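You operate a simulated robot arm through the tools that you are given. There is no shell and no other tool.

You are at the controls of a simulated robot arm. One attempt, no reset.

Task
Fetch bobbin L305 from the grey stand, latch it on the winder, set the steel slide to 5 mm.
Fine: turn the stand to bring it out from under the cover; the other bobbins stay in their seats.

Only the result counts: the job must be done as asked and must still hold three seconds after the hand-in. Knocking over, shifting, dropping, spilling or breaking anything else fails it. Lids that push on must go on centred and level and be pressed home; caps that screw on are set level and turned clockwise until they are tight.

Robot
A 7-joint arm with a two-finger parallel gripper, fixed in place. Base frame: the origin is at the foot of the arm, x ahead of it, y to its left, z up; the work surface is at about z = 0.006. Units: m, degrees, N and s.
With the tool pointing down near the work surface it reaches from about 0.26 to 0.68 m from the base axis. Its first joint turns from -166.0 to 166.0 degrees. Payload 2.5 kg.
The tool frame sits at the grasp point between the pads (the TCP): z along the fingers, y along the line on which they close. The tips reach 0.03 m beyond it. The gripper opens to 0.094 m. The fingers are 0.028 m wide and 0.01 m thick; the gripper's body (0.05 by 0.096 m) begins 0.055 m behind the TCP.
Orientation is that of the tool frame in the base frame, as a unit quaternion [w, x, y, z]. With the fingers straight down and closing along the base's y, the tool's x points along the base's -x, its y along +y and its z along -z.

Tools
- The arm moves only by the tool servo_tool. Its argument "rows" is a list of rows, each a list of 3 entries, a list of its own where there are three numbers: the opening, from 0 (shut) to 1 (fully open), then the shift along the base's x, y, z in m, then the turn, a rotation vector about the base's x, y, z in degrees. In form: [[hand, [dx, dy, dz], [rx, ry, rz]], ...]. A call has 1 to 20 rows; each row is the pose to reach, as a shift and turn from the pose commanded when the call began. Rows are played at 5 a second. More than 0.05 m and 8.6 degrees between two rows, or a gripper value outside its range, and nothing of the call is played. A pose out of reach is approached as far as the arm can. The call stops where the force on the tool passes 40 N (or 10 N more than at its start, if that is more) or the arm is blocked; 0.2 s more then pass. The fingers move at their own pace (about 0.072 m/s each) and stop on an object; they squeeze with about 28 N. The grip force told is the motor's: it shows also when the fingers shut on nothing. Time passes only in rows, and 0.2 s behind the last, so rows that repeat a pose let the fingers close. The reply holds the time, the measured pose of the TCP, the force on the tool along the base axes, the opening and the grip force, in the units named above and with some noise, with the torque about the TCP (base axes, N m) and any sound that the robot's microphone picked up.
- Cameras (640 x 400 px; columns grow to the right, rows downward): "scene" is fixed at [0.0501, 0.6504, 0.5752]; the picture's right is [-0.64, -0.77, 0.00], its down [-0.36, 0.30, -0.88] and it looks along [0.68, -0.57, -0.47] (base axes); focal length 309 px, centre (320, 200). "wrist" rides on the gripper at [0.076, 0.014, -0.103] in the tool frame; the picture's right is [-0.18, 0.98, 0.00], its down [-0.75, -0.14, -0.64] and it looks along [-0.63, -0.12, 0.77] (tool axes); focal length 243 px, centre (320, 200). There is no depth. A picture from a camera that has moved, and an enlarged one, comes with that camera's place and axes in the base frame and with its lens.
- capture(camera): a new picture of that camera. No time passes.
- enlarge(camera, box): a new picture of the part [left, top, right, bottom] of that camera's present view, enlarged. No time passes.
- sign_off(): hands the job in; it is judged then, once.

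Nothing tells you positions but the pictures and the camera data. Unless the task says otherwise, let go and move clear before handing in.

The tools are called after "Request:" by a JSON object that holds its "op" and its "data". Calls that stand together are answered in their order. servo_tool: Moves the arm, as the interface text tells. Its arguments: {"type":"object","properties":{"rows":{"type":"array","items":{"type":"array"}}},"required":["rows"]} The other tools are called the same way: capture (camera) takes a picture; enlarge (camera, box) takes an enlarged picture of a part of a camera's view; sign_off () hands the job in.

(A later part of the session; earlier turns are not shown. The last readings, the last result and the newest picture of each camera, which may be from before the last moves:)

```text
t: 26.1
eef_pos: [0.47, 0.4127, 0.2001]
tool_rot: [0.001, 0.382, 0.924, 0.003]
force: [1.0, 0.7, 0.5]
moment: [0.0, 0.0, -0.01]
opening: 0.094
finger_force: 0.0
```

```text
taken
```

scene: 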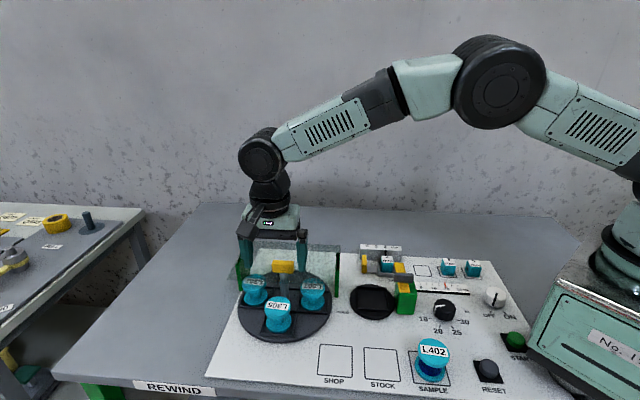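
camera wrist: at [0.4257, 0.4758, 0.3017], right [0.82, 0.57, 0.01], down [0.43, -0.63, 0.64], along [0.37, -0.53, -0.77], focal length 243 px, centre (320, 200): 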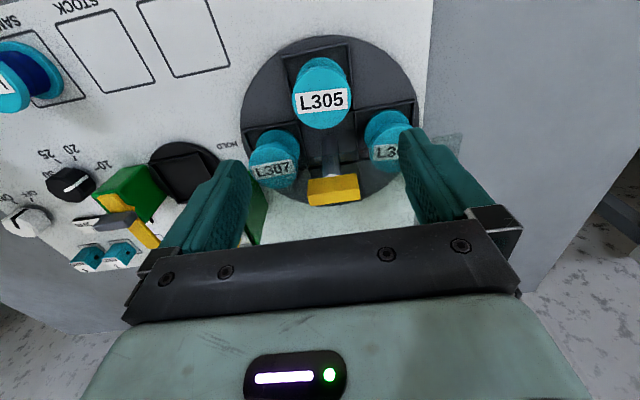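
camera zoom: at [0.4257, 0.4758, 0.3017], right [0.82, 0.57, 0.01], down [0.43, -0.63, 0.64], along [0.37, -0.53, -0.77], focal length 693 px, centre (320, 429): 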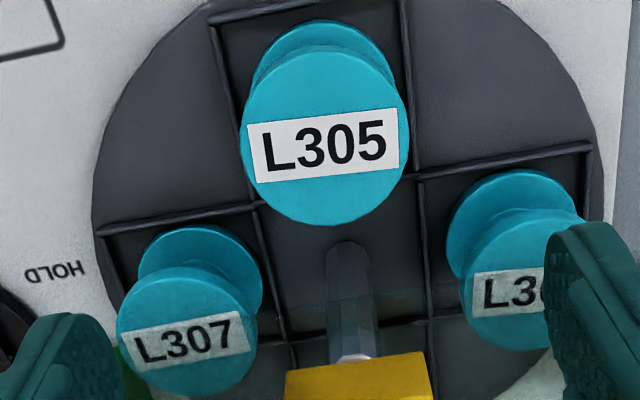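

L305's centre is about (0.467, 0.417), with its flange top near z = 0.07 and a diameter of about 54 mm. I'll shift over it and descend so the pads take the top flange.

Request:
{"op": "servo_tool", "data": {"rows": [[1, [-0.0029, 0.0051, 0], [0, 0, 0]], [1, [-0.0029, 0.0051, -0.04], [0, 0, 0]], [1, [-0.0029, 0.0051, -0.08], [0, 0, 0]], [1, [-0.0029, 0.0051, -0.1], [0, 0, 0]], [1, [-0.0029, 0.0051, -0.1], [0, 0, 0]]]}}

Request:
{"op": "capture", "data": {"camera": "wrist"}}

Request:
{"op": "enlarge", "data": {"camera": "scene", "box": [220, 220, 350, 350]}}

```text
t: 27.3
eef_pos: [0.4672, 0.4171, 0.0982]
tool_rot: [0.002, 0.382, 0.924, 0.002]
force: [-0.8, -0.7, 0.3]
moment: [0.02, -0.02, 0.04]
opening: 0.094
finger_force: 0.0
```

```text
taken
camera wrist: at [0.4241, 0.4805, 0.1998], right [0.83, 0.56, 0.01], down [0.43, -0.63, 0.64], along [0.37, -0.53, -0.77], focal length 243 px, centre (320, 200)
```

wrist: 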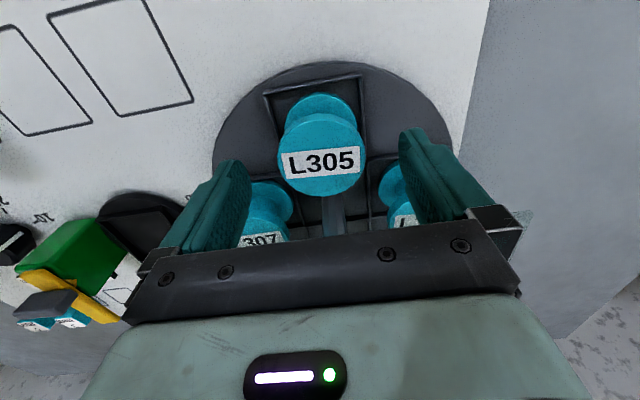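

```text
3.08 times, centred on (285, 285) of scene
camera zoom: at [0.0501, 0.6504, 0.5752], right [-0.64, -0.77, 0.0], down [-0.36, 0.3, -0.88], along [0.68, -0.57, -0.47], focal length 952 px, centre (428, -62)
```

zoom: 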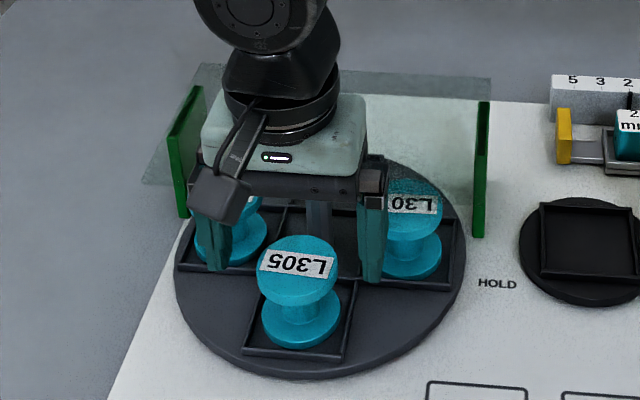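

Alignment is good: the fingers straddle L305 and clear its neighbours. I'll descend the rest and close.

Request:
{"op": "servo_tool", "data": {"rows": [[1, [-0.0012, 0.0012, -0.02], [0, 0, 0]], [1, [-0.0012, 0.0012, -0.036], [0, 0, 0]], [1, [-0.0012, 0.0012, -0.036], [0, 0, 0]]]}}

Request:
{"op": "enlarge", "data": {"camera": "scene", "box": [220, 220, 350, 350]}}

Request:
{"op": "capture", "data": {"camera": "wrist"}}

```text
t: 28.1
eef_pos: [0.4663, 0.4185, 0.0642]
tool_rot: [0.002, 0.383, 0.924, 0.003]
force: [0.5, -0.5, 0.0]
moment: [-0.01, -0.03, 0.02]
opening: 0.094
finger_force: 0.2
```

```text
3.08 times, centred on (285, 285) of scene
camera zoom: at [0.0501, 0.6504, 0.5752], right [-0.64, -0.77, 0.0], down [-0.36, 0.3, -0.88], along [0.68, -0.57, -0.47], focal length 952 px, centre (428, -62)
```

zoom: 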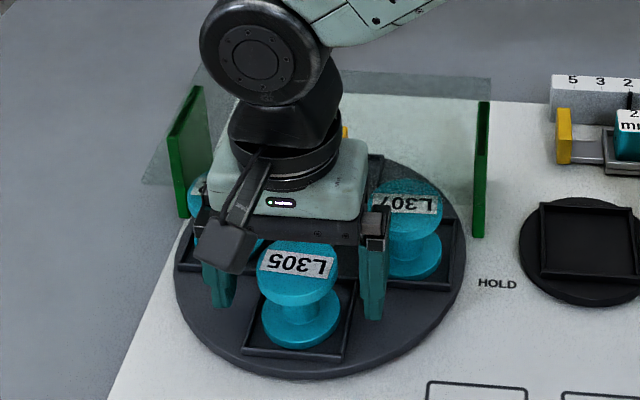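

```text
taken
camera wrist: at [0.423, 0.4812, 0.165], right [0.83, 0.56, 0.01], down [0.43, -0.63, 0.64], along [0.37, -0.53, -0.77], focal length 243 px, centre (320, 200)
```

wrist: 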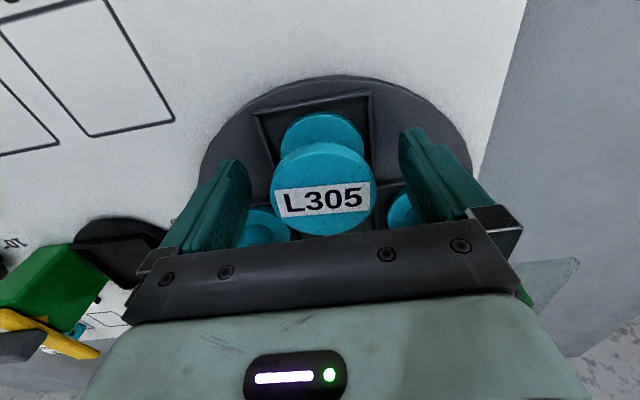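

Centred. Closing on L305.

Request:
{"op": "servo_tool", "data": {"rows": [[0.7, [0, 0, 0], [0, 0, 0]], [0.55, [0, 0, 0], [0, 0, 0]], [0.45, [0, 0, 0], [0, 0, 0]], [0.3, [0, 0, 0], [0, 0, 0]], [0.3, [0, 0, 0], [0, 0, 0]], [0.3, [0, 0, 0], [0, 0, 0]]]}}

Request:
{"op": "capture", "data": {"camera": "wrist"}}

Request:
{"op": "enlarge", "data": {"camera": "scene", "box": [220, 220, 350, 350]}}

```text
t: 29.5
eef_pos: [0.4663, 0.4188, 0.0639]
tool_rot: [0.002, 0.383, 0.924, 0.002]
force: [-0.6, -0.1, -0.6]
moment: [0.0, 0.02, 0.02]
opening: 0.0555
finger_force: 28.2
```

```text
taken
camera wrist: at [0.4229, 0.4812, 0.165], right [0.83, 0.56, 0.01], down [0.43, -0.63, 0.64], along [0.37, -0.53, -0.77], focal length 243 px, centre (320, 200)
```

wrist: 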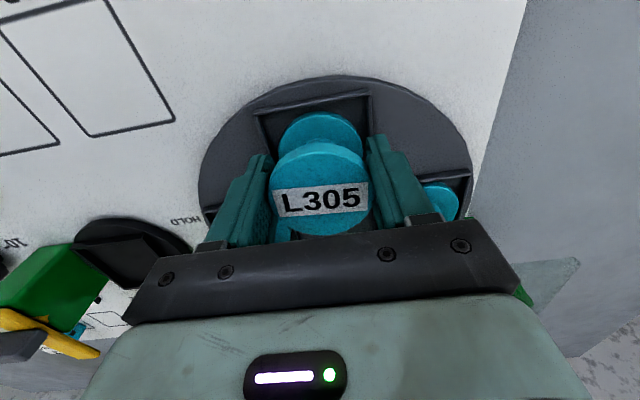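

```text
3.08 times, centred on (285, 285) of scene
camera zoom: at [0.0501, 0.6504, 0.5752], right [-0.64, -0.77, 0.0], down [-0.36, 0.3, -0.88], along [0.68, -0.57, -0.47], focal length 952 px, centre (428, -62)
```

zoom: 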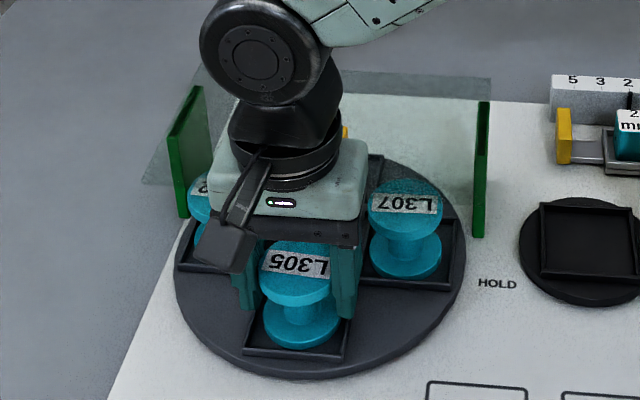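

L305 is held (55.5 mm, 28 N). Lifting straight up.

Request:
{"op": "servo_tool", "data": {"rows": [[0.3, [0, 0, 0.01], [0, 0, 0]], [0.3, [0, 0, 0.03], [0, 0, 0]], [0.3, [0, 0, 0.06], [0, 0, 0]], [0.3, [0, 0, 0.09], [0, 0, 0]], [0.3, [0, 0, 0.12], [0, 0, 0]], [0.3, [0, 0, 0.136], [0, 0, 0]], [0.3, [0, 0, 0.136], [0, 0, 0]]]}}

Request:
{"op": "capture", "data": {"camera": "wrist"}}

Request:
{"op": "capture", "data": {"camera": "scene"}}

```text
t: 31.1
eef_pos: [0.4661, 0.4214, 0.2019]
tool_rot: [0.001, 0.382, 0.924, 0.002]
force: [-0.8, 0.0, -0.7]
moment: [-0.03, -0.01, -0.02]
opening: 0.0555
finger_force: 27.9
```

```text
taken
camera wrist: at [0.422, 0.4845, 0.3025], right [0.83, 0.56, 0.01], down [0.43, -0.63, 0.64], along [0.37, -0.53, -0.77], focal length 243 px, centre (320, 200)
```

wrist: 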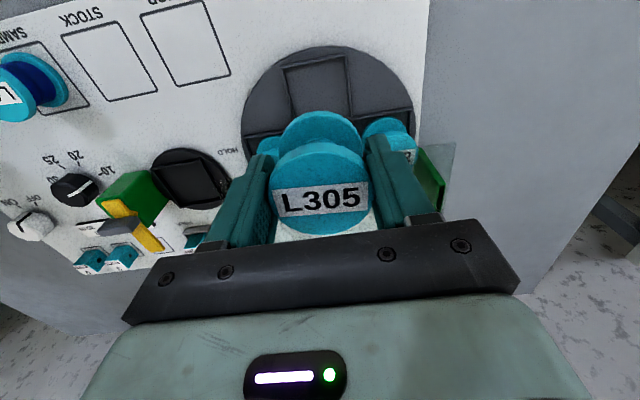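

```text
taken
```

scene: 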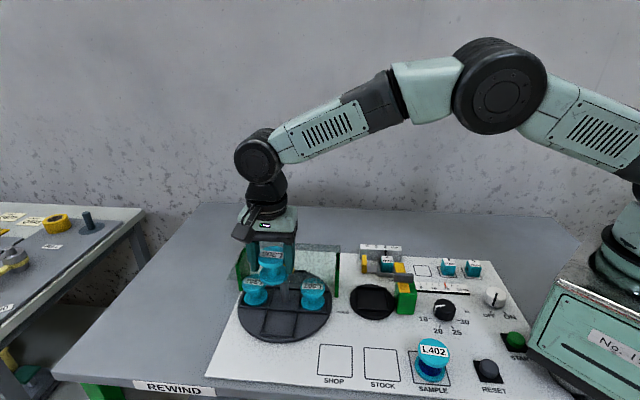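

The bobbin is lifted cleanly. I'll turn the hand to −135° so the fingers will straddle clear of the green latch block, and stop to one side for an unobstructed view of the winder.

Request:
{"op": "servo_tool", "data": {"rows": [[0.3, [-0.01, -0.005, 0], [0, 0, -7]], [0.3, [-0.025, -0.015, 0], [0, 0, -14]], [0.3, [-0.04, -0.025, 0], [0, 0, -21]], [0.3, [-0.055, -0.036, 0], [0, 0, -28]], [0.3, [-0.07, -0.047, 0], [0, 0, -35]], [0.3, [-0.085, -0.057, 0], [0, 0, -42]], [0.3, [-0.1, -0.067, 0], [0, 0, -49]], [0.3, [-0.115, -0.077, 0], [0, 0, -56]], [0.3, [-0.13, -0.087, 0], [0, 0, -63]], [0.3, [-0.145, -0.097, 0], [0, 0, -70]], [0.3, [-0.16, -0.107, 0], [0, 0, -77]], [0.3, [-0.17, -0.113, 0], [0, 0, -84]], [0.3, [-0.176, -0.118, 0], [0, 0, -90]], [0.3, [-0.176, -0.118, 0], [0, 0, -90]]]}}

Request:
{"op": "capture", "data": {"camera": "wrist"}}

Request:
{"op": "capture", "data": {"camera": "scene"}}

```text
t: 34.1
eef_pos: [0.29, 0.3009, 0.2005]
tool_rot: [0.003, 0.924, 0.382, 0.0]
force: [0.2, -0.2, 0.1]
moment: [0.01, -0.01, 0.01]
opening: 0.0553
finger_force: 28.2
```

```text
taken
camera wrist: at [0.3542, 0.3451, 0.3013], right [0.56, -0.83, 0.01], down [-0.64, -0.43, 0.64], along [-0.53, -0.37, -0.77], focal length 243 px, centre (320, 200)
```

wrist: 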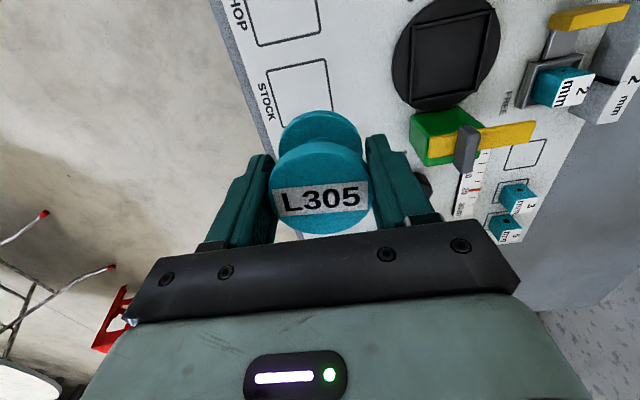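

```text
taken
```

scene: 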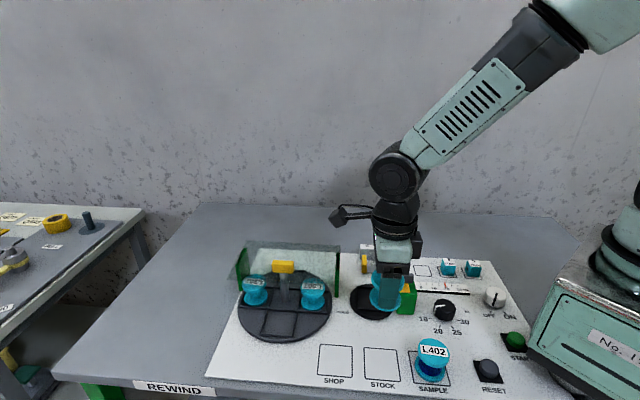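

Good view of the winder seat and the latch; I'll enlarge for measurements.

Request:
{"op": "enlarge", "data": {"camera": "wrist", "box": [380, 0, 540, 200]}}

Request:
{"op": "enlarge", "data": {"camera": "wrist", "box": [370, 0, 530, 110]}}

Request:
{"op": "enlarge", "data": {"camera": "wrist", "box": [480, 0, 640, 110]}}

```text
2.00 times, centred on (460, 100) of wrist
camera zoom: at [0.3542, 0.3451, 0.3013], right [0.56, -0.83, 0.01], down [-0.64, -0.43, 0.64], along [-0.53, -0.37, -0.77], focal length 485 px, centre (40, 400)
```

zoom: 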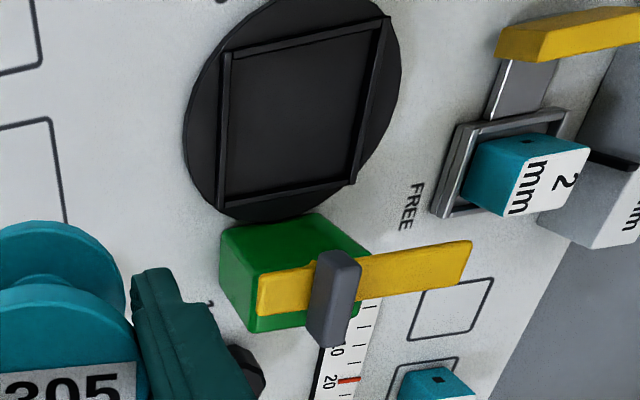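

```text
3.64 times, centred on (450, 55) of wrist
camera zoom: at [0.3542, 0.3451, 0.3013], right [0.56, -0.83, 0.01], down [-0.64, -0.43, 0.64], along [-0.53, -0.37, -0.77], focal length 882 px, centre (-153, 727)
```

zoom: 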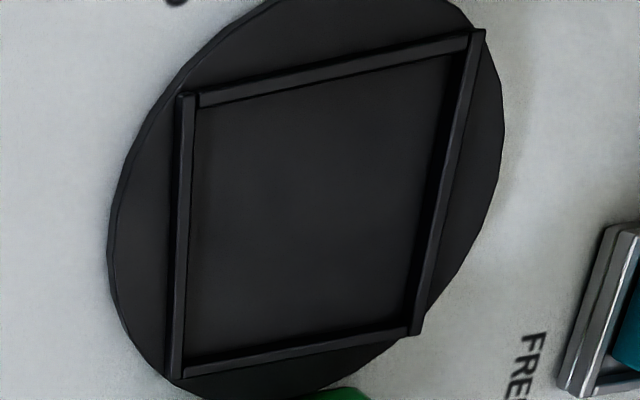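

```text
3.64 times, centred on (560, 55) of wrist
camera zoom: at [0.3542, 0.3451, 0.3013], right [0.56, -0.83, 0.01], down [-0.64, -0.43, 0.64], along [-0.53, -0.37, -0.77], focal length 882 px, centre (-553, 727)
```

zoom: 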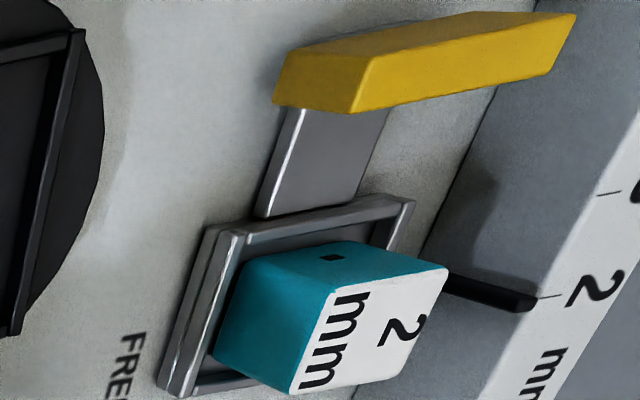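

The seat is about 72 mm across its outer edges with its centre near (0.385, 0.209), and the latch bar is at FREE, clear of the seat. I'll move L305 over the seat and lower it part way to check alignment.

Request:
{"op": "servo_tool", "data": {"rows": [[0.3, [0.03, -0.03, 0], [0, 0, 0]], [0.3, [0.06, -0.06, 0], [0, 0, 0]], [0.3, [0.085, -0.082, 0], [0, 0, 0]], [0.3, [0.0948, -0.0908, 0], [0, 0, 0]], [0.3, [0.0948, -0.0908, -0.03], [0, 0, 0]], [0.3, [0.0948, -0.0908, -0.06], [0, 0, 0]], [0.3, [0.0948, -0.0908, -0.085], [0, 0, 0]], [0.3, [0.0948, -0.0908, -0.085], [0, 0, 0]]]}}

Request:
{"op": "capture", "data": {"camera": "wrist"}}

Request:
{"op": "enlarge", "data": {"camera": "wrist", "box": [220, 40, 440, 210]}}

Request:
{"op": "enlarge", "data": {"camera": "scene", "box": [330, 230, 440, 330]}}

```text
t: 35.9
eef_pos: [0.3859, 0.2116, 0.1154]
tool_rot: [0.002, 0.924, 0.382, 0.0]
force: [0.0, 0.2, -0.4]
moment: [-0.02, 0.03, -0.02]
opening: 0.0553
finger_force: 27.7
```

```text
taken
camera wrist: at [0.4514, 0.2554, 0.2164], right [0.56, -0.83, 0.01], down [-0.63, -0.43, 0.64], along [-0.53, -0.37, -0.77], focal length 243 px, centre (320, 200)
```

wrist: 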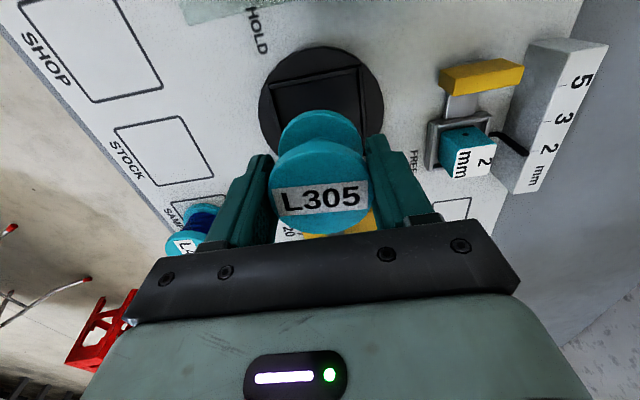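

```text
2.35 times, centred on (330, 125) of wrist
camera zoom: at [0.4514, 0.2554, 0.2164], right [0.56, -0.83, 0.01], down [-0.63, -0.43, 0.64], along [-0.53, -0.37, -0.77], focal length 571 px, centre (296, 376)
```

zoom: 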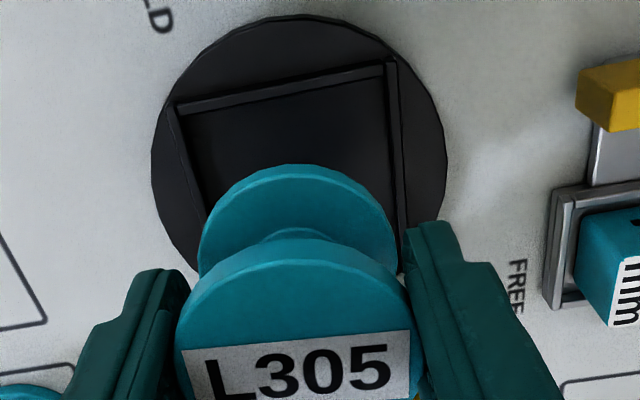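

```text
4.00 times, centred on (385, 280) of scene
camera zoom: at [0.0501, 0.6504, 0.5752], right [-0.64, -0.77, 0.0], down [-0.36, 0.3, -0.88], along [0.68, -0.57, -0.47], focal length 1238 px, centre (60, -120)
```

zoom: 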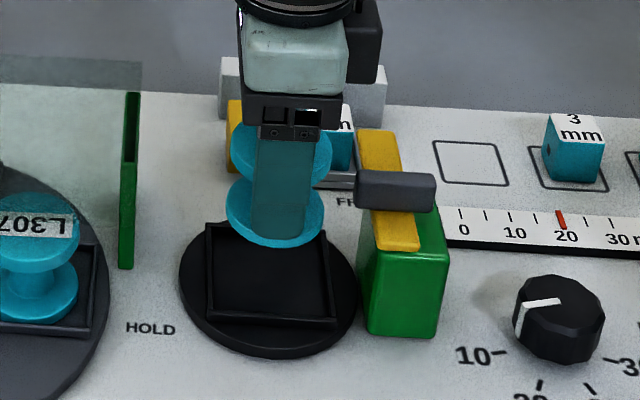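

Both views say the seat is about 2.5 mm further along +q than the bobbin; the other axis is centred. I'll correct and lower slowly.

Request:
{"op": "servo_tool", "data": {"rows": [[0.3, [0.0017, -0.0017, 0], [0, 0, 0]], [0.3, [0.0017, -0.0017, -0.015], [0, 0, 0]], [0.3, [0.0017, -0.0017, -0.03], [0, 0, 0]], [0.3, [0.0017, -0.0017, -0.038], [0, 0, 0]], [0.3, [0.0017, -0.0017, -0.04], [0, 0, 0]], [0.3, [0.0017, -0.0017, -0.04], [0, 0, 0]]]}}

Request:
{"op": "enlarge", "data": {"camera": "wrist", "box": [220, 40, 440, 210]}}

Request:
{"op": "enlarge", "data": {"camera": "scene", "box": [340, 240, 430, 330]}}

```text
t: 37.3
eef_pos: [0.387, 0.2077, 0.0746]
tool_rot: [0.003, 0.924, 0.382, -0.001]
force: [-0.3, 0.6, -0.8]
moment: [0.02, -0.01, 0.0]
opening: 0.0551
finger_force: 28.7
```

```text
2.35 times, centred on (330, 125) of wrist
camera zoom: at [0.4512, 0.2526, 0.1764], right [0.56, -0.83, 0.01], down [-0.63, -0.43, 0.64], along [-0.53, -0.37, -0.77], focal length 571 px, centre (296, 376)
```

zoom: 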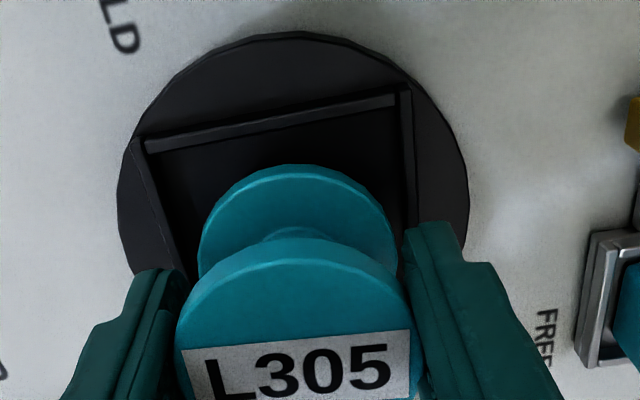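

```text
4.44 times, centred on (385, 285) of scene
camera zoom: at [0.0501, 0.6504, 0.5752], right [-0.64, -0.77, 0.0], down [-0.36, 0.3, -0.88], along [0.68, -0.57, -0.47], focal length 1375 px, centre (31, -178)
```

zoom: 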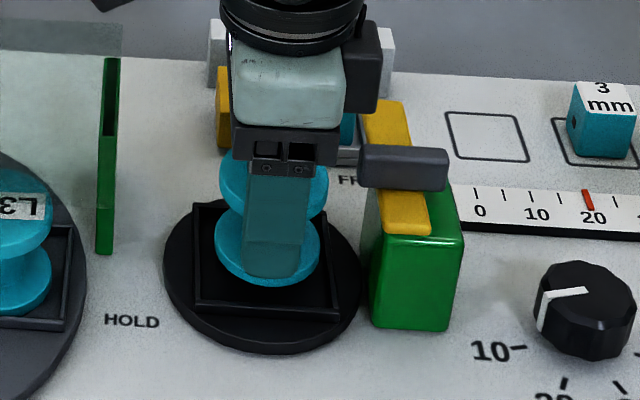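

Well centred in both views. Lowering the last centimetre gently.

Request:
{"op": "servo_tool", "data": {"rows": [[0.3, [0, 0, -0.002], [0, 0, 0]], [0.3, [0, 0, -0.004], [0, 0, 0]], [0.3, [0, 0, -0.006], [0, 0, 0]], [0.3, [0, 0, -0.008], [0, 0, 0]], [0.3, [0, 0, -0.008], [0, 0, 0]]]}}

```text
t: 38.5
eef_pos: [0.3861, 0.2094, 0.0675]
tool_rot: [0.002, 0.924, 0.382, 0.0]
force: [0.1, 0.4, -0.2]
moment: [0.02, -0.01, 0.01]
opening: 0.0551
finger_force: 28.1
```

Request:
{"op": "servo_tool", "data": {"rows": [[0.3, [0, 0, -0.001], [0, 0, 0]], [0.3, [0, 0, -0.002], [0, 0, 0]], [0.3, [0, 0, -0.003], [0, 0, 0]], [0.3, [0, 0, -0.003], [0, 0, 0]]]}}

Request:
{"op": "enlarge", "data": {"camera": "scene", "box": [340, 240, 430, 330]}}

```text
t: 39.5
eef_pos: [0.3865, 0.2083, 0.0633]
tool_rot: [0.003, 0.924, 0.382, 0.001]
force: [-0.4, -0.1, 0.2]
moment: [-0.01, 0.0, 0.02]
opening: 0.0551
finger_force: 27.4
```

```text
4.44 times, centred on (385, 285) of scene
camera zoom: at [0.0501, 0.6504, 0.5752], right [-0.64, -0.77, 0.0], down [-0.36, 0.3, -0.88], along [0.68, -0.57, -0.47], focal length 1375 px, centre (31, -178)
```

zoom: 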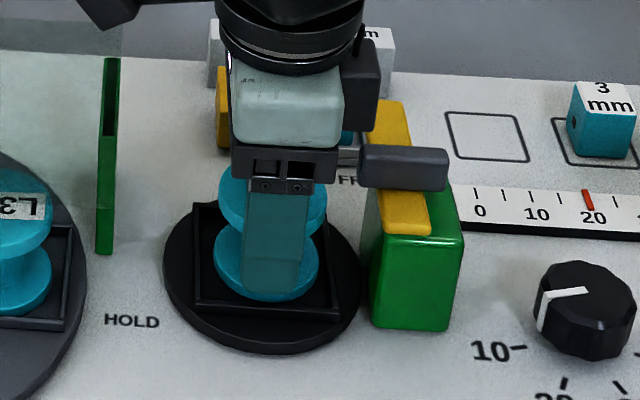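

No contact yet; continuing in 1 mm steps.

Request:
{"op": "servo_tool", "data": {"rows": [[0.3, [0, 0, -0.001], [0, 0, 0]], [0.3, [0, 0, -0.002], [0, 0, 0]], [0.3, [0, 0, -0.002], [0, 0, 0]]]}}

Request:
{"op": "servo_tool", "data": {"rows": [[0.3, [0, 0, -0.001], [0, 0, 0]], [0.3, [0, 0, -0.002], [0, 0, 0]], [0.3, [0, 0, -0.002], [0, 0, 0]]]}}

Request:
{"op": "enlarge", "data": {"camera": "wrist", "box": [220, 40, 440, 210]}}

Request:
{"op": "enlarge", "data": {"camera": "scene", "box": [340, 240, 430, 330]}}

```text
t: 40.3
eef_pos: [0.3869, 0.21, 0.063]
tool_rot: [0.003, 0.923, 0.384, 0.002]
force: [-3.8, -2.1, 23.0]
moment: [-0.1, 0.13, 0.02]
opening: 0.0548
finger_force: 27.9
```

```text
t: 41.1
eef_pos: [0.387, 0.2082, 0.0606]
tool_rot: [0.003, 0.924, 0.382, 0.001]
force: [0.7, -2.9, 22.9]
moment: [-0.03, 0.06, -0.02]
opening: 0.055
finger_force: 27.8
```

```text
2.35 times, centred on (330, 125) of wrist
camera zoom: at [0.4508, 0.2522, 0.1619], right [0.56, -0.83, 0.01], down [-0.64, -0.43, 0.64], along [-0.53, -0.37, -0.77], focal length 571 px, centre (296, 376)
```

zoom: 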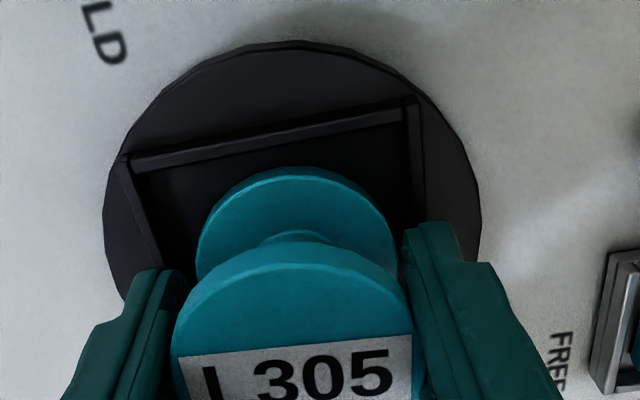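

```text
4.44 times, centred on (385, 285) of scene
camera zoom: at [0.0501, 0.6504, 0.5752], right [-0.64, -0.77, 0.0], down [-0.36, 0.3, -0.88], along [0.68, -0.57, -0.47], focal length 1375 px, centre (31, -178)
```

zoom: 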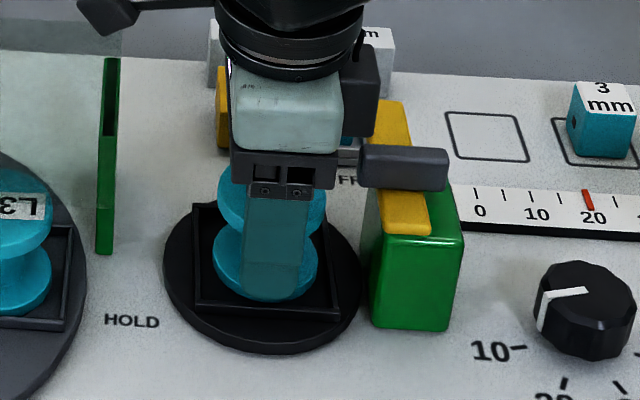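

Contact: the bobbin is on the seat floor. Both views suggest it is ~3 mm toward the back of the seat, so I'll zoom in to check before releasing.

Request:
{"op": "enlarge", "data": {"camera": "scene", "box": [355, 270, 425, 325]}}

Request:
{"op": "enlarge", "data": {"camera": "wrist", "box": [250, 60, 390, 160]}}

```text
7.27 times, centred on (390, 298) of scene
camera zoom: at [0.0501, 0.6504, 0.5752], right [-0.64, -0.77, 0.0], down [-0.36, 0.3, -0.88], along [0.68, -0.57, -0.47], focal length 2250 px, centre (-189, -509)
```

zoom: 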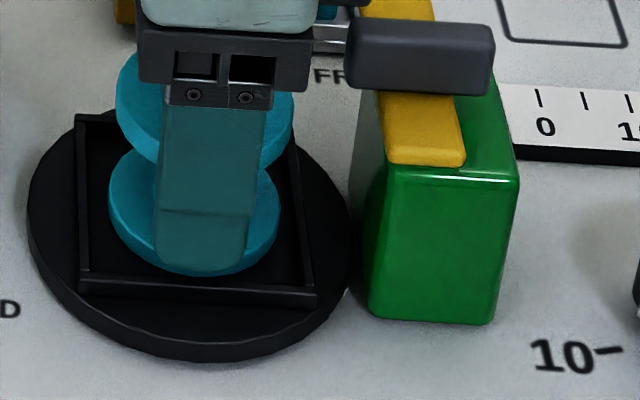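

```text
4.00 times, centred on (320, 110) of wrist
camera zoom: at [0.4508, 0.2522, 0.1619], right [0.56, -0.83, 0.01], down [-0.64, -0.43, 0.64], along [-0.53, -0.37, -0.77], focal length 970 px, centre (320, 560)
```

zoom: 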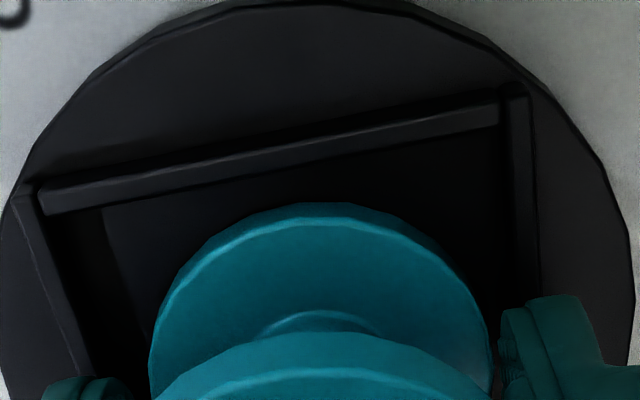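

It is centred along p but ~2.9 mm too far along +q. I'll raise 3 mm, shift back, and set down again.

Request:
{"op": "servo_tool", "data": {"rows": [[0.3, [0, 0, 0.002], [0, 0, 0]], [0.3, [0, 0, 0.004], [0, 0, 0]], [0.3, [-0.001, 0.001, 0.004], [0, 0, 0]], [0.3, [-0.002, 0.002, 0.004], [0, 0, 0]], [0.3, [-0.002, 0.002, 0.002], [0, 0, 0]], [0.3, [-0.002, 0.002, 0.0005], [0, 0, 0]], [0.3, [-0.002, 0.002, 0.0005], [0, 0, 0]]]}}

Request:
{"op": "enlarge", "data": {"camera": "wrist", "box": [250, 60, 390, 160]}}

Request:
{"op": "enlarge", "data": {"camera": "scene", "box": [355, 270, 425, 325]}}

```text
t: 42.7
eef_pos: [0.385, 0.2099, 0.0612]
tool_rot: [0.004, 0.924, 0.382, 0.001]
force: [-1.6, -0.5, 4.7]
moment: [0.05, 0.01, -0.01]
opening: 0.0549
finger_force: 28.0
```

```text
4.00 times, centred on (320, 110) of wrist
camera zoom: at [0.449, 0.2541, 0.162], right [0.56, -0.83, 0.01], down [-0.63, -0.43, 0.64], along [-0.53, -0.37, -0.77], focal length 970 px, centre (320, 560)
```

zoom: 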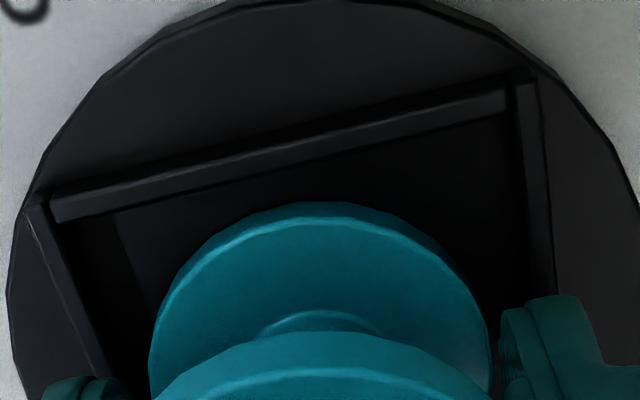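

```text
7.27 times, centred on (390, 298) of scene
camera zoom: at [0.0501, 0.6504, 0.5752], right [-0.64, -0.77, 0.0], down [-0.36, 0.3, -0.88], along [0.68, -0.57, -0.47], focal length 2250 px, centre (-189, -509)
```

zoom: 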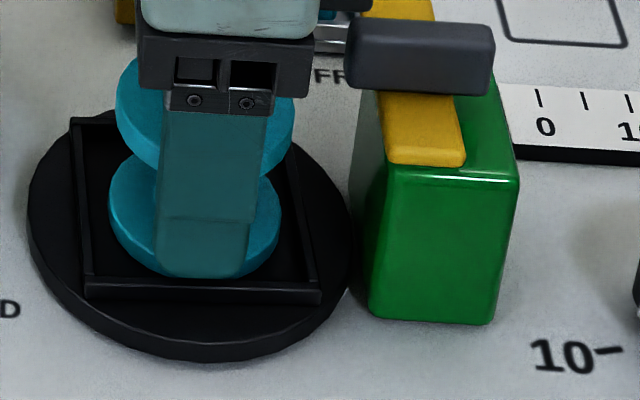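

Now centred (equal gaps) and resting on the seat. Opening and retreating upwards.

Request:
{"op": "servo_tool", "data": {"rows": [[0.62, [0, 0, 0], [0, 0, 0]], [0.7, [0, 0, 0], [0, 0, 0]], [0.75, [0, 0, 0], [0, 0, 0]], [0.75, [0, 0, 0.02], [0, 0, 0]], [0.75, [0, 0, 0.06], [0, 0, 0]], [0.75, [0, 0, 0.1], [0, 0, 0]], [0.75, [0, 0, 0.13], [0, 0, 0]], [0.75, [0, 0, 0.13], [0, 0, 0]]]}}

Request:
{"op": "capture", "data": {"camera": "wrist"}}

Request:
{"op": "enlarge", "data": {"camera": "wrist", "box": [230, 30, 430, 190]}}

Request:
{"op": "enlarge", "data": {"camera": "scene", "box": [340, 240, 430, 330]}}

```text
t: 44.5
eef_pos: [0.3839, 0.2116, 0.1918]
tool_rot: [0.003, 0.924, 0.383, 0.0]
force: [-0.2, 0.2, 0.2]
moment: [0.01, 0.0, -0.02]
opening: 0.0703
finger_force: 0.0
```

```text
taken
camera wrist: at [0.4485, 0.2552, 0.2929], right [0.56, -0.83, 0.01], down [-0.63, -0.43, 0.64], along [-0.53, -0.37, -0.77], focal length 243 px, centre (320, 200)
```

wrist: 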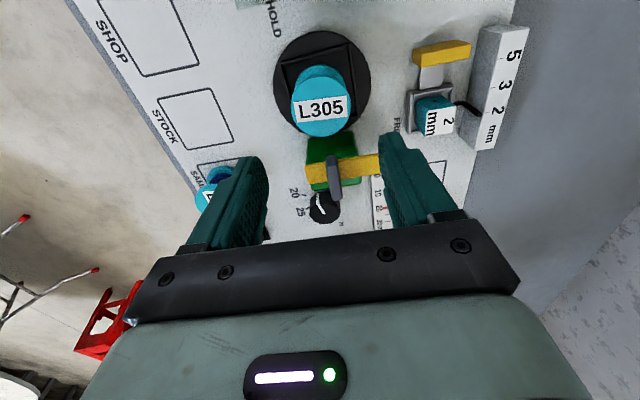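

```text
2.50 times, centred on (330, 110) of wrist
camera zoom: at [0.4485, 0.2552, 0.2929], right [0.56, -0.83, 0.01], down [-0.63, -0.43, 0.64], along [-0.53, -0.37, -0.77], focal length 606 px, centre (295, 425)
```

zoom: 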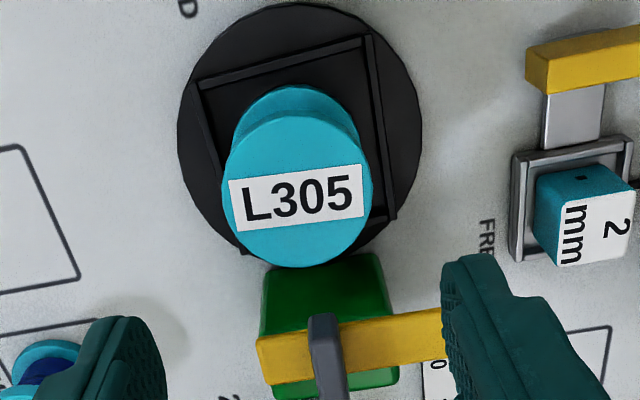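

```text
4.44 times, centred on (385, 285) of scene
camera zoom: at [0.0501, 0.6504, 0.5752], right [-0.64, -0.77, 0.0], down [-0.36, 0.3, -0.88], along [0.68, -0.57, -0.47], focal length 1375 px, centre (31, -178)
```

zoom: 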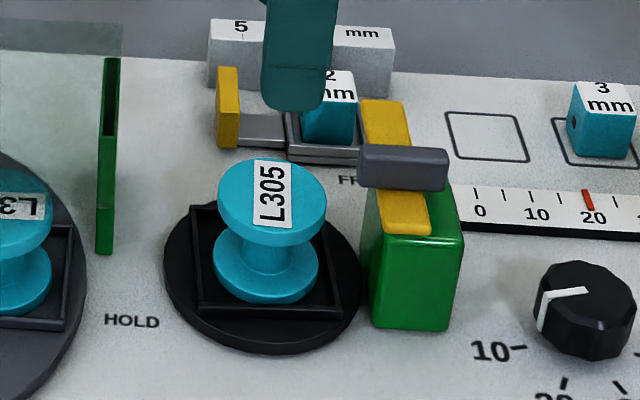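

L305 sits level in the winder seat. The latch bar's underside appears ~6 mm above the bobbin top, so it should swing over. Next I'll hover above the latch's grey fin.

Request:
{"op": "servo_tool", "data": {"rows": [[0.6, [-0.02, -0.022, 0], [0, 0, 0]], [0.6, [-0.0425, -0.0445, 0], [0, 0, 0]], [0.6, [-0.0425, -0.0445, 0], [0, 0, 0]]]}}

Request:
{"op": "capture", "data": {"camera": "wrist"}}

Request:
{"op": "enlarge", "data": {"camera": "wrist", "box": [230, 50, 410, 190]}}

```text
t: 45.3
eef_pos: [0.3412, 0.1654, 0.1905]
tool_rot: [0.002, 0.924, 0.383, 0.001]
force: [-0.7, -0.1, -0.7]
moment: [0.01, -0.01, -0.03]
opening: 0.0566
finger_force: 0.1
```

```text
taken
camera wrist: at [0.4057, 0.2099, 0.2926], right [0.56, -0.83, 0.01], down [-0.63, -0.43, 0.64], along [-0.53, -0.37, -0.77], focal length 243 px, centre (320, 200)
```

wrist: 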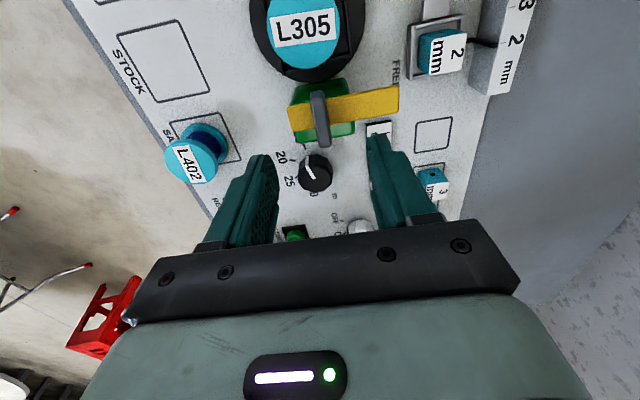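

```text
2.86 times, centred on (320, 120) of wrist
camera zoom: at [0.4057, 0.2099, 0.2926], right [0.56, -0.83, 0.01], down [-0.63, -0.43, 0.64], along [-0.53, -0.37, -0.77], focal length 693 px, centre (320, 429)
```

zoom: 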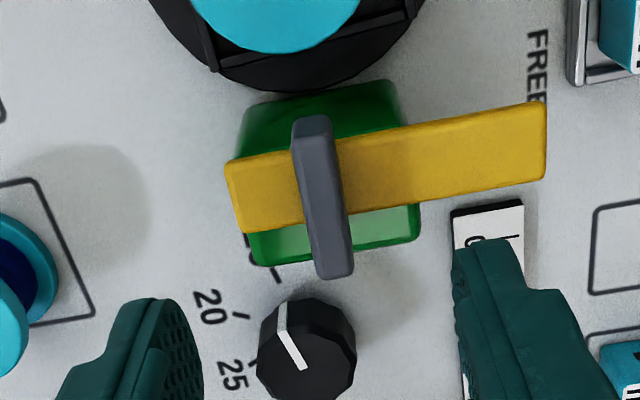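

The fin (≈ 38 × 10 mm) is centred at about (0.342, 0.164). I'll lower the fingers around it, staying above the yellow bar.

Request:
{"op": "servo_tool", "data": {"rows": [[0.35, [0.0012, -0.0012, -0.02], [0, 0, 0]], [0.35, [0.0012, -0.0012, -0.045], [0, 0, 0]], [0.35, [0.0012, -0.0012, -0.064], [0, 0, 0]], [0.35, [0.0012, -0.0012, -0.064], [0, 0, 0]]]}}

Request:
{"op": "enlarge", "data": {"camera": "wrist", "box": [230, 60, 410, 220]}}

Request:
{"op": "enlarge", "data": {"camera": "scene", "box": [360, 220, 450, 320]}}

```text
t: 46.3
eef_pos: [0.3437, 0.1652, 0.1273]
tool_rot: [0.003, 0.924, 0.383, 0.001]
force: [-1.1, -1.2, 0.1]
moment: [-0.01, 0.02, -0.01]
opening: 0.0332
finger_force: 0.0
```

```text
2.50 times, centred on (320, 140) of wrist
camera zoom: at [0.4081, 0.209, 0.2292], right [0.56, -0.83, 0.01], down [-0.63, -0.43, 0.64], along [-0.53, -0.37, -0.77], focal length 606 px, centre (320, 350)
```

zoom: 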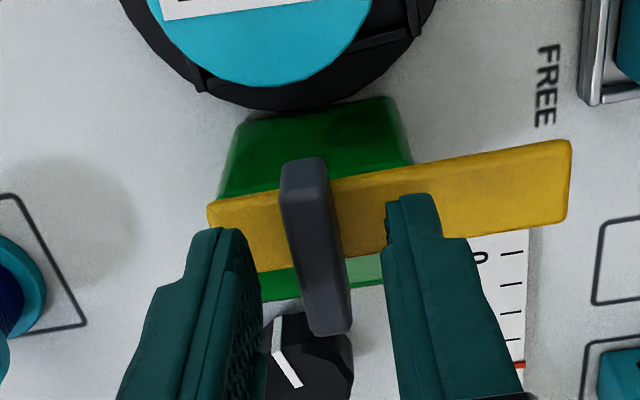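

```text
4.00 times, centred on (405, 270) of scene
camera zoom: at [0.0501, 0.6504, 0.5752], right [-0.64, -0.77, 0.0], down [-0.36, 0.3, -0.88], along [0.68, -0.57, -0.47], focal length 1238 px, centre (-20, -80)
```

zoom: 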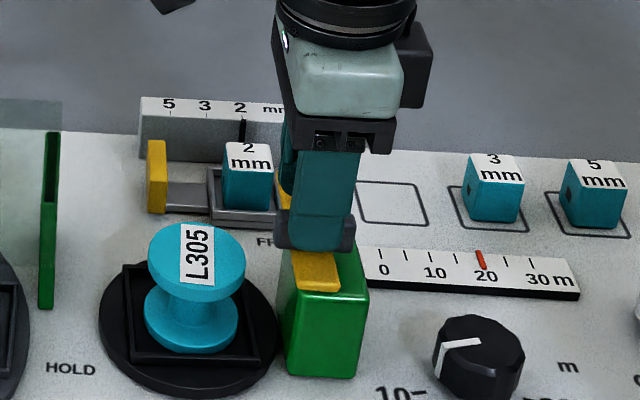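

Centred on the fin. I'll go 4 mm lower, close loosely to ~14 mm and turn counter-clockwise from FREE toward HOLD, in short steps.

Request:
{"op": "servo_tool", "data": {"rows": [[0.3, [0, 0, -0.004], [0, 0, 0]], [0.15, [0, 0, -0.004], [0, 0, 0]], [0.15, [0, 0, -0.004], [0, 0, 0]], [0.15, [0, 0, -0.004], [0, 0, 5]], [0.15, [0, 0, -0.004], [0, 0, 10]], [0.15, [0, 0, -0.004], [0, 0, 15]], [0.15, [0, 0, -0.004], [0, 0, 20]], [0.15, [0, 0, -0.004], [0, 0, 25]], [0.15, [0, 0, -0.004], [0, 0, 25]]]}}

Request:
{"op": "enlarge", "data": {"camera": "wrist", "box": [230, 60, 410, 220]}}

Request:
{"op": "enlarge", "data": {"camera": "scene", "box": [360, 220, 450, 320]}}

```text
t: 48.3
eef_pos: [0.3429, 0.1642, 0.1231]
tool_rot: [0.002, 0.819, 0.574, 0.0]
force: [-5.2, 3.5, -0.2]
moment: [0.11, 0.12, -0.02]
opening: 0.0172
finger_force: 2.8
```

```text
2.50 times, centred on (320, 140) of wrist
camera zoom: at [0.3827, 0.2316, 0.2235], right [0.86, -0.51, 0.01], down [-0.39, -0.66, 0.64], along [-0.32, -0.56, -0.77], focal length 606 px, centre (320, 350)
```

zoom: 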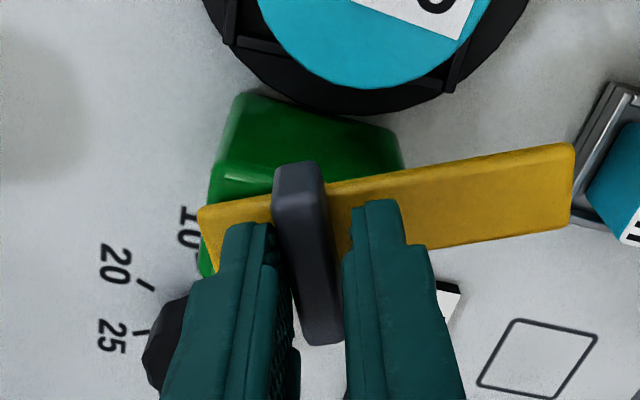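

```text
4.00 times, centred on (405, 270) of scene
camera zoom: at [0.0501, 0.6504, 0.5752], right [-0.64, -0.77, 0.0], down [-0.36, 0.3, -0.88], along [0.68, -0.57, -0.47], focal length 1238 px, centre (-20, -80)
```

zoom: 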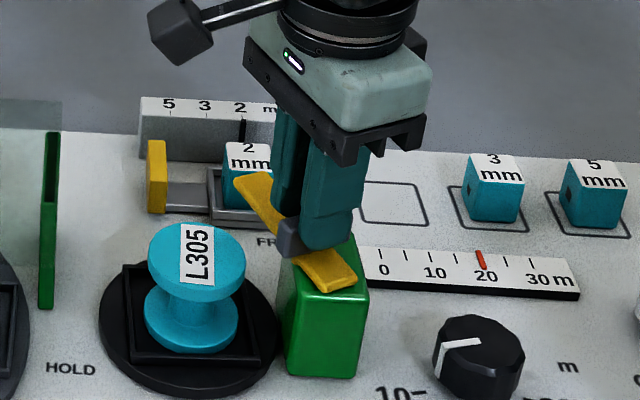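

The latch bar follows. Continuing toward HOLD.

Request:
{"op": "servo_tool", "data": {"rows": [[0.15, [0, 0, 0], [0, 0, 5]], [0.15, [0, 0, 0], [0, 0, 10]], [0.15, [0, 0, 0], [0, 0, 15]], [0.15, [0, 0, 0], [0, 0, 20]], [0.15, [0, 0, 0], [0, 0, 25]], [0.15, [0, 0, 0], [0, 0, 30]], [0.15, [0, 0, 0], [0, 0, 30]]]}}

Request:
{"op": "enlarge", "data": {"camera": "wrist", "box": [230, 30, 410, 200]}}

Request:
{"op": "enlarge", "data": {"camera": "scene", "box": [350, 240, 430, 330]}}

```text
t: 49.9
eef_pos: [0.3432, 0.164, 0.122]
tool_rot: [0.003, 0.642, 0.767, 0.002]
force: [-10.8, -1.0, 2.6]
moment: [-0.05, 0.33, -0.02]
opening: 0.0198
finger_force: 5.1
```

```text
2.35 times, centred on (320, 115) of wrist
camera zoom: at [0.3439, 0.2418, 0.2234], right [1.0, -0.01, 0.01], down [-0.01, -0.77, 0.64], along [0.0, -0.64, -0.77], focal length 571 px, centre (320, 400)
```

zoom: 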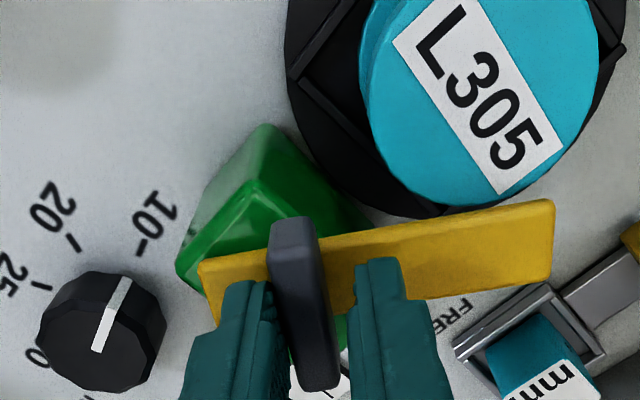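

```text
4.44 times, centred on (390, 285) of scene
camera zoom: at [0.0501, 0.6504, 0.5752], right [-0.64, -0.77, 0.0], down [-0.36, 0.3, -0.88], along [0.68, -0.57, -0.47], focal length 1375 px, centre (9, -178)
```

zoom: 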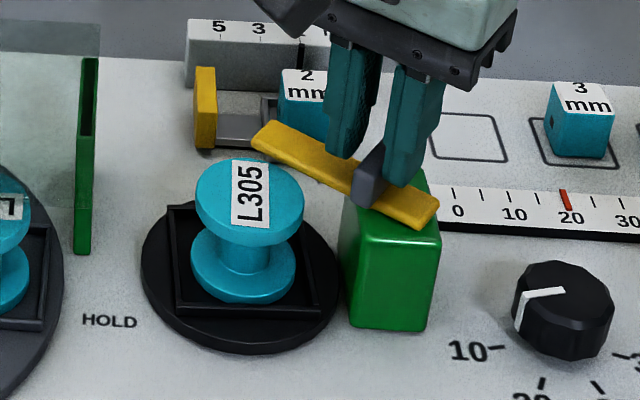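

Some side load again; I'll shift 1.5 mm in −x and keep turning, watching the bar's clearance over the bobbin.

Request:
{"op": "servo_tool", "data": {"rows": [[0.16, [-0.0015, 0, 0], [0, 0, 2]], [0.16, [-0.0015, 0, 0], [0, 0, 6]], [0.16, [-0.0015, 0, 0], [0, 0, 10]], [0.16, [-0.0015, 0, 0], [0, 0, 14]], [0.16, [-0.0015, 0, 0], [0, 0, 18]], [0.16, [-0.0015, 0, 0], [0, 0, 18]]]}}

Request:
{"op": "enlarge", "data": {"camera": "scene", "box": [350, 240, 430, 330]}}

Request:
{"op": "enlarge", "data": {"camera": "wrist", "box": [230, 30, 410, 200]}}

```text
t: 51.3
eef_pos: [0.3404, 0.1652, 0.1224]
tool_rot: [0.003, 0.515, 0.857, 0.001]
force: [-4.4, -1.6, -1.0]
moment: [0.02, 0.15, -0.01]
opening: 0.0176
finger_force: 2.2
```

```text
4.44 times, centred on (390, 285) of scene
camera zoom: at [0.0501, 0.6504, 0.5752], right [-0.64, -0.77, 0.0], down [-0.36, 0.3, -0.88], along [0.68, -0.57, -0.47], focal length 1375 px, centre (9, -178)
```

zoom: 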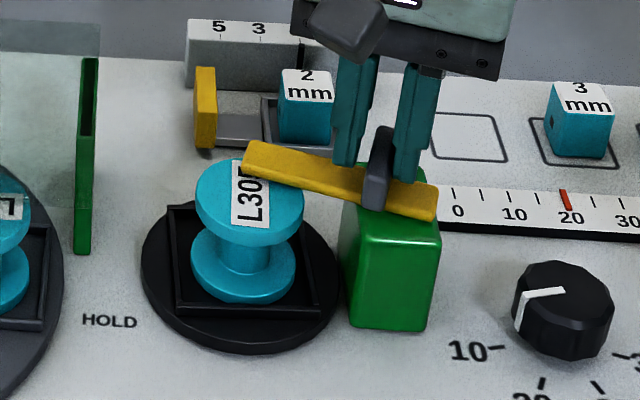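

```text
2.35 times, centred on (320, 115) of wrist
camera zoom: at [0.3183, 0.2381, 0.2232], right [0.95, 0.3, 0.01], down [0.23, -0.73, 0.64], along [0.2, -0.61, -0.77], focal length 571 px, centre (320, 400)
```

zoom: 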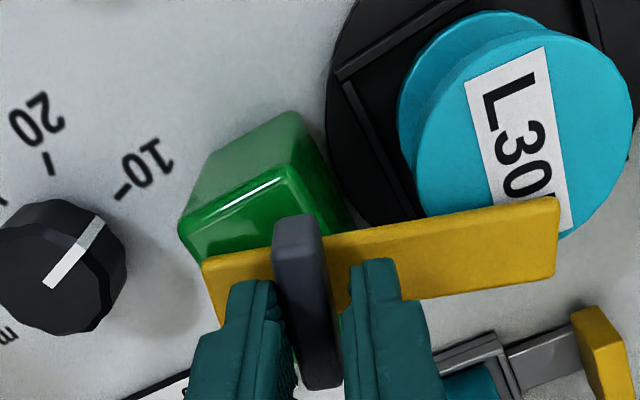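

The bar is passing over the bobbin with clearance. About 26° remain.

Request:
{"op": "servo_tool", "data": {"rows": [[0.16, [-0.0005, 0, 0], [0, 0, 5]], [0.16, [-0.0005, 0, 0], [0, 0, 10]], [0.16, [-0.0005, 0, 0], [0, 0, 15]], [0.16, [-0.0005, 0, 0], [0, 0, 20]], [0.16, [-0.0005, 0, 0], [0, 0, 24]], [0.16, [-0.0005, 0, 0], [0, 0, 24]]]}}

Request:
{"op": "enlarge", "data": {"camera": "scene", "box": [350, 240, 430, 330]}}

Request:
{"op": "enlarge", "data": {"camera": "wrist", "box": [230, 30, 430, 200]}}

```text
t: 52.7
eef_pos: [0.3398, 0.165, 0.1222]
tool_rot: [0.0, 0.324, 0.946, 0.003]
force: [-8.7, -3.6, -0.1]
moment: [-0.09, 0.27, -0.2]
opening: 0.0193
finger_force: 3.7
```

```text
4.44 times, centred on (390, 285) of scene
camera zoom: at [0.0501, 0.6504, 0.5752], right [-0.64, -0.77, 0.0], down [-0.36, 0.3, -0.88], along [0.68, -0.57, -0.47], focal length 1375 px, centre (9, -178)
```

zoom: 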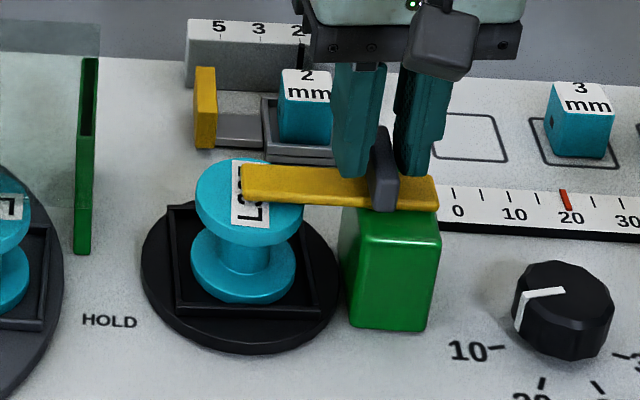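

```text
2.35 times, centred on (330, 115) of wrist
camera zoom: at [0.2889, 0.2221, 0.2231], right [0.75, 0.66, 0.0], down [0.51, -0.58, 0.64], along [0.43, -0.48, -0.77], focal length 571 px, centre (296, 400)
```

zoom: 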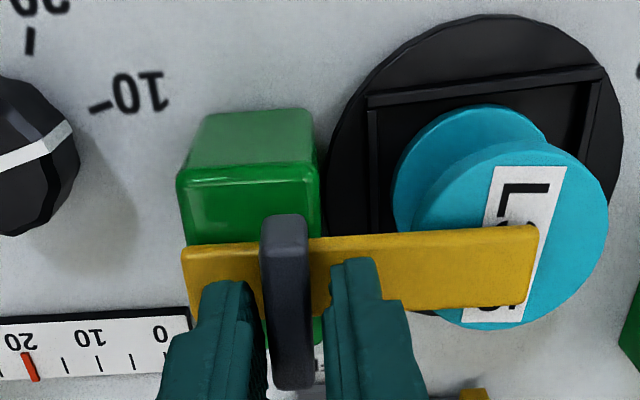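

The bar is nearly in line with HOLD and resistance about z is rising, suggesting the end stop. I'll nudge a few more degrees to be sure it's home.

Request:
{"op": "servo_tool", "data": {"rows": [[0.16, [-0.0005, 0, 0], [0, 0, 2]], [0.16, [-0.001, 0, 0], [0, 0, 4]], [0.16, [-0.001, 0, 0], [0, 0, 6]], [0.16, [-0.001, 0, 0], [0, 0, 6]]]}}

Request:
{"op": "enlarge", "data": {"camera": "scene", "box": [350, 240, 430, 330]}}

```text
t: 53.7
eef_pos: [0.3396, 0.1642, 0.1223]
tool_rot: [0.002, 0.276, 0.961, 0.002]
force: [-9.8, -7.7, 6.0]
moment: [-0.24, 0.33, -0.24]
opening: 0.0221
finger_force: 6.0
```

```text
4.44 times, centred on (390, 285) of scene
camera zoom: at [0.0501, 0.6504, 0.5752], right [-0.64, -0.77, 0.0], down [-0.36, 0.3, -0.88], along [0.68, -0.57, -0.47], focal length 1375 px, centre (9, -178)
```

zoom: 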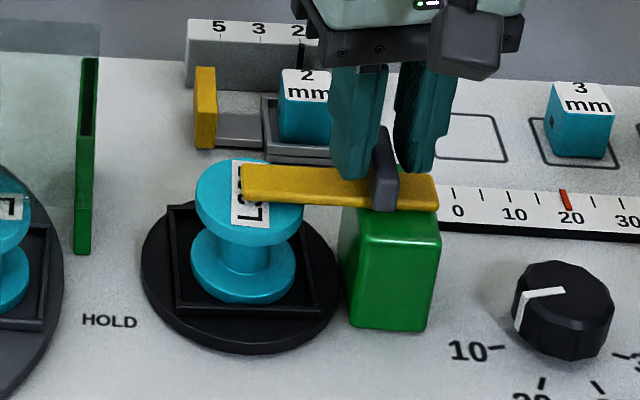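

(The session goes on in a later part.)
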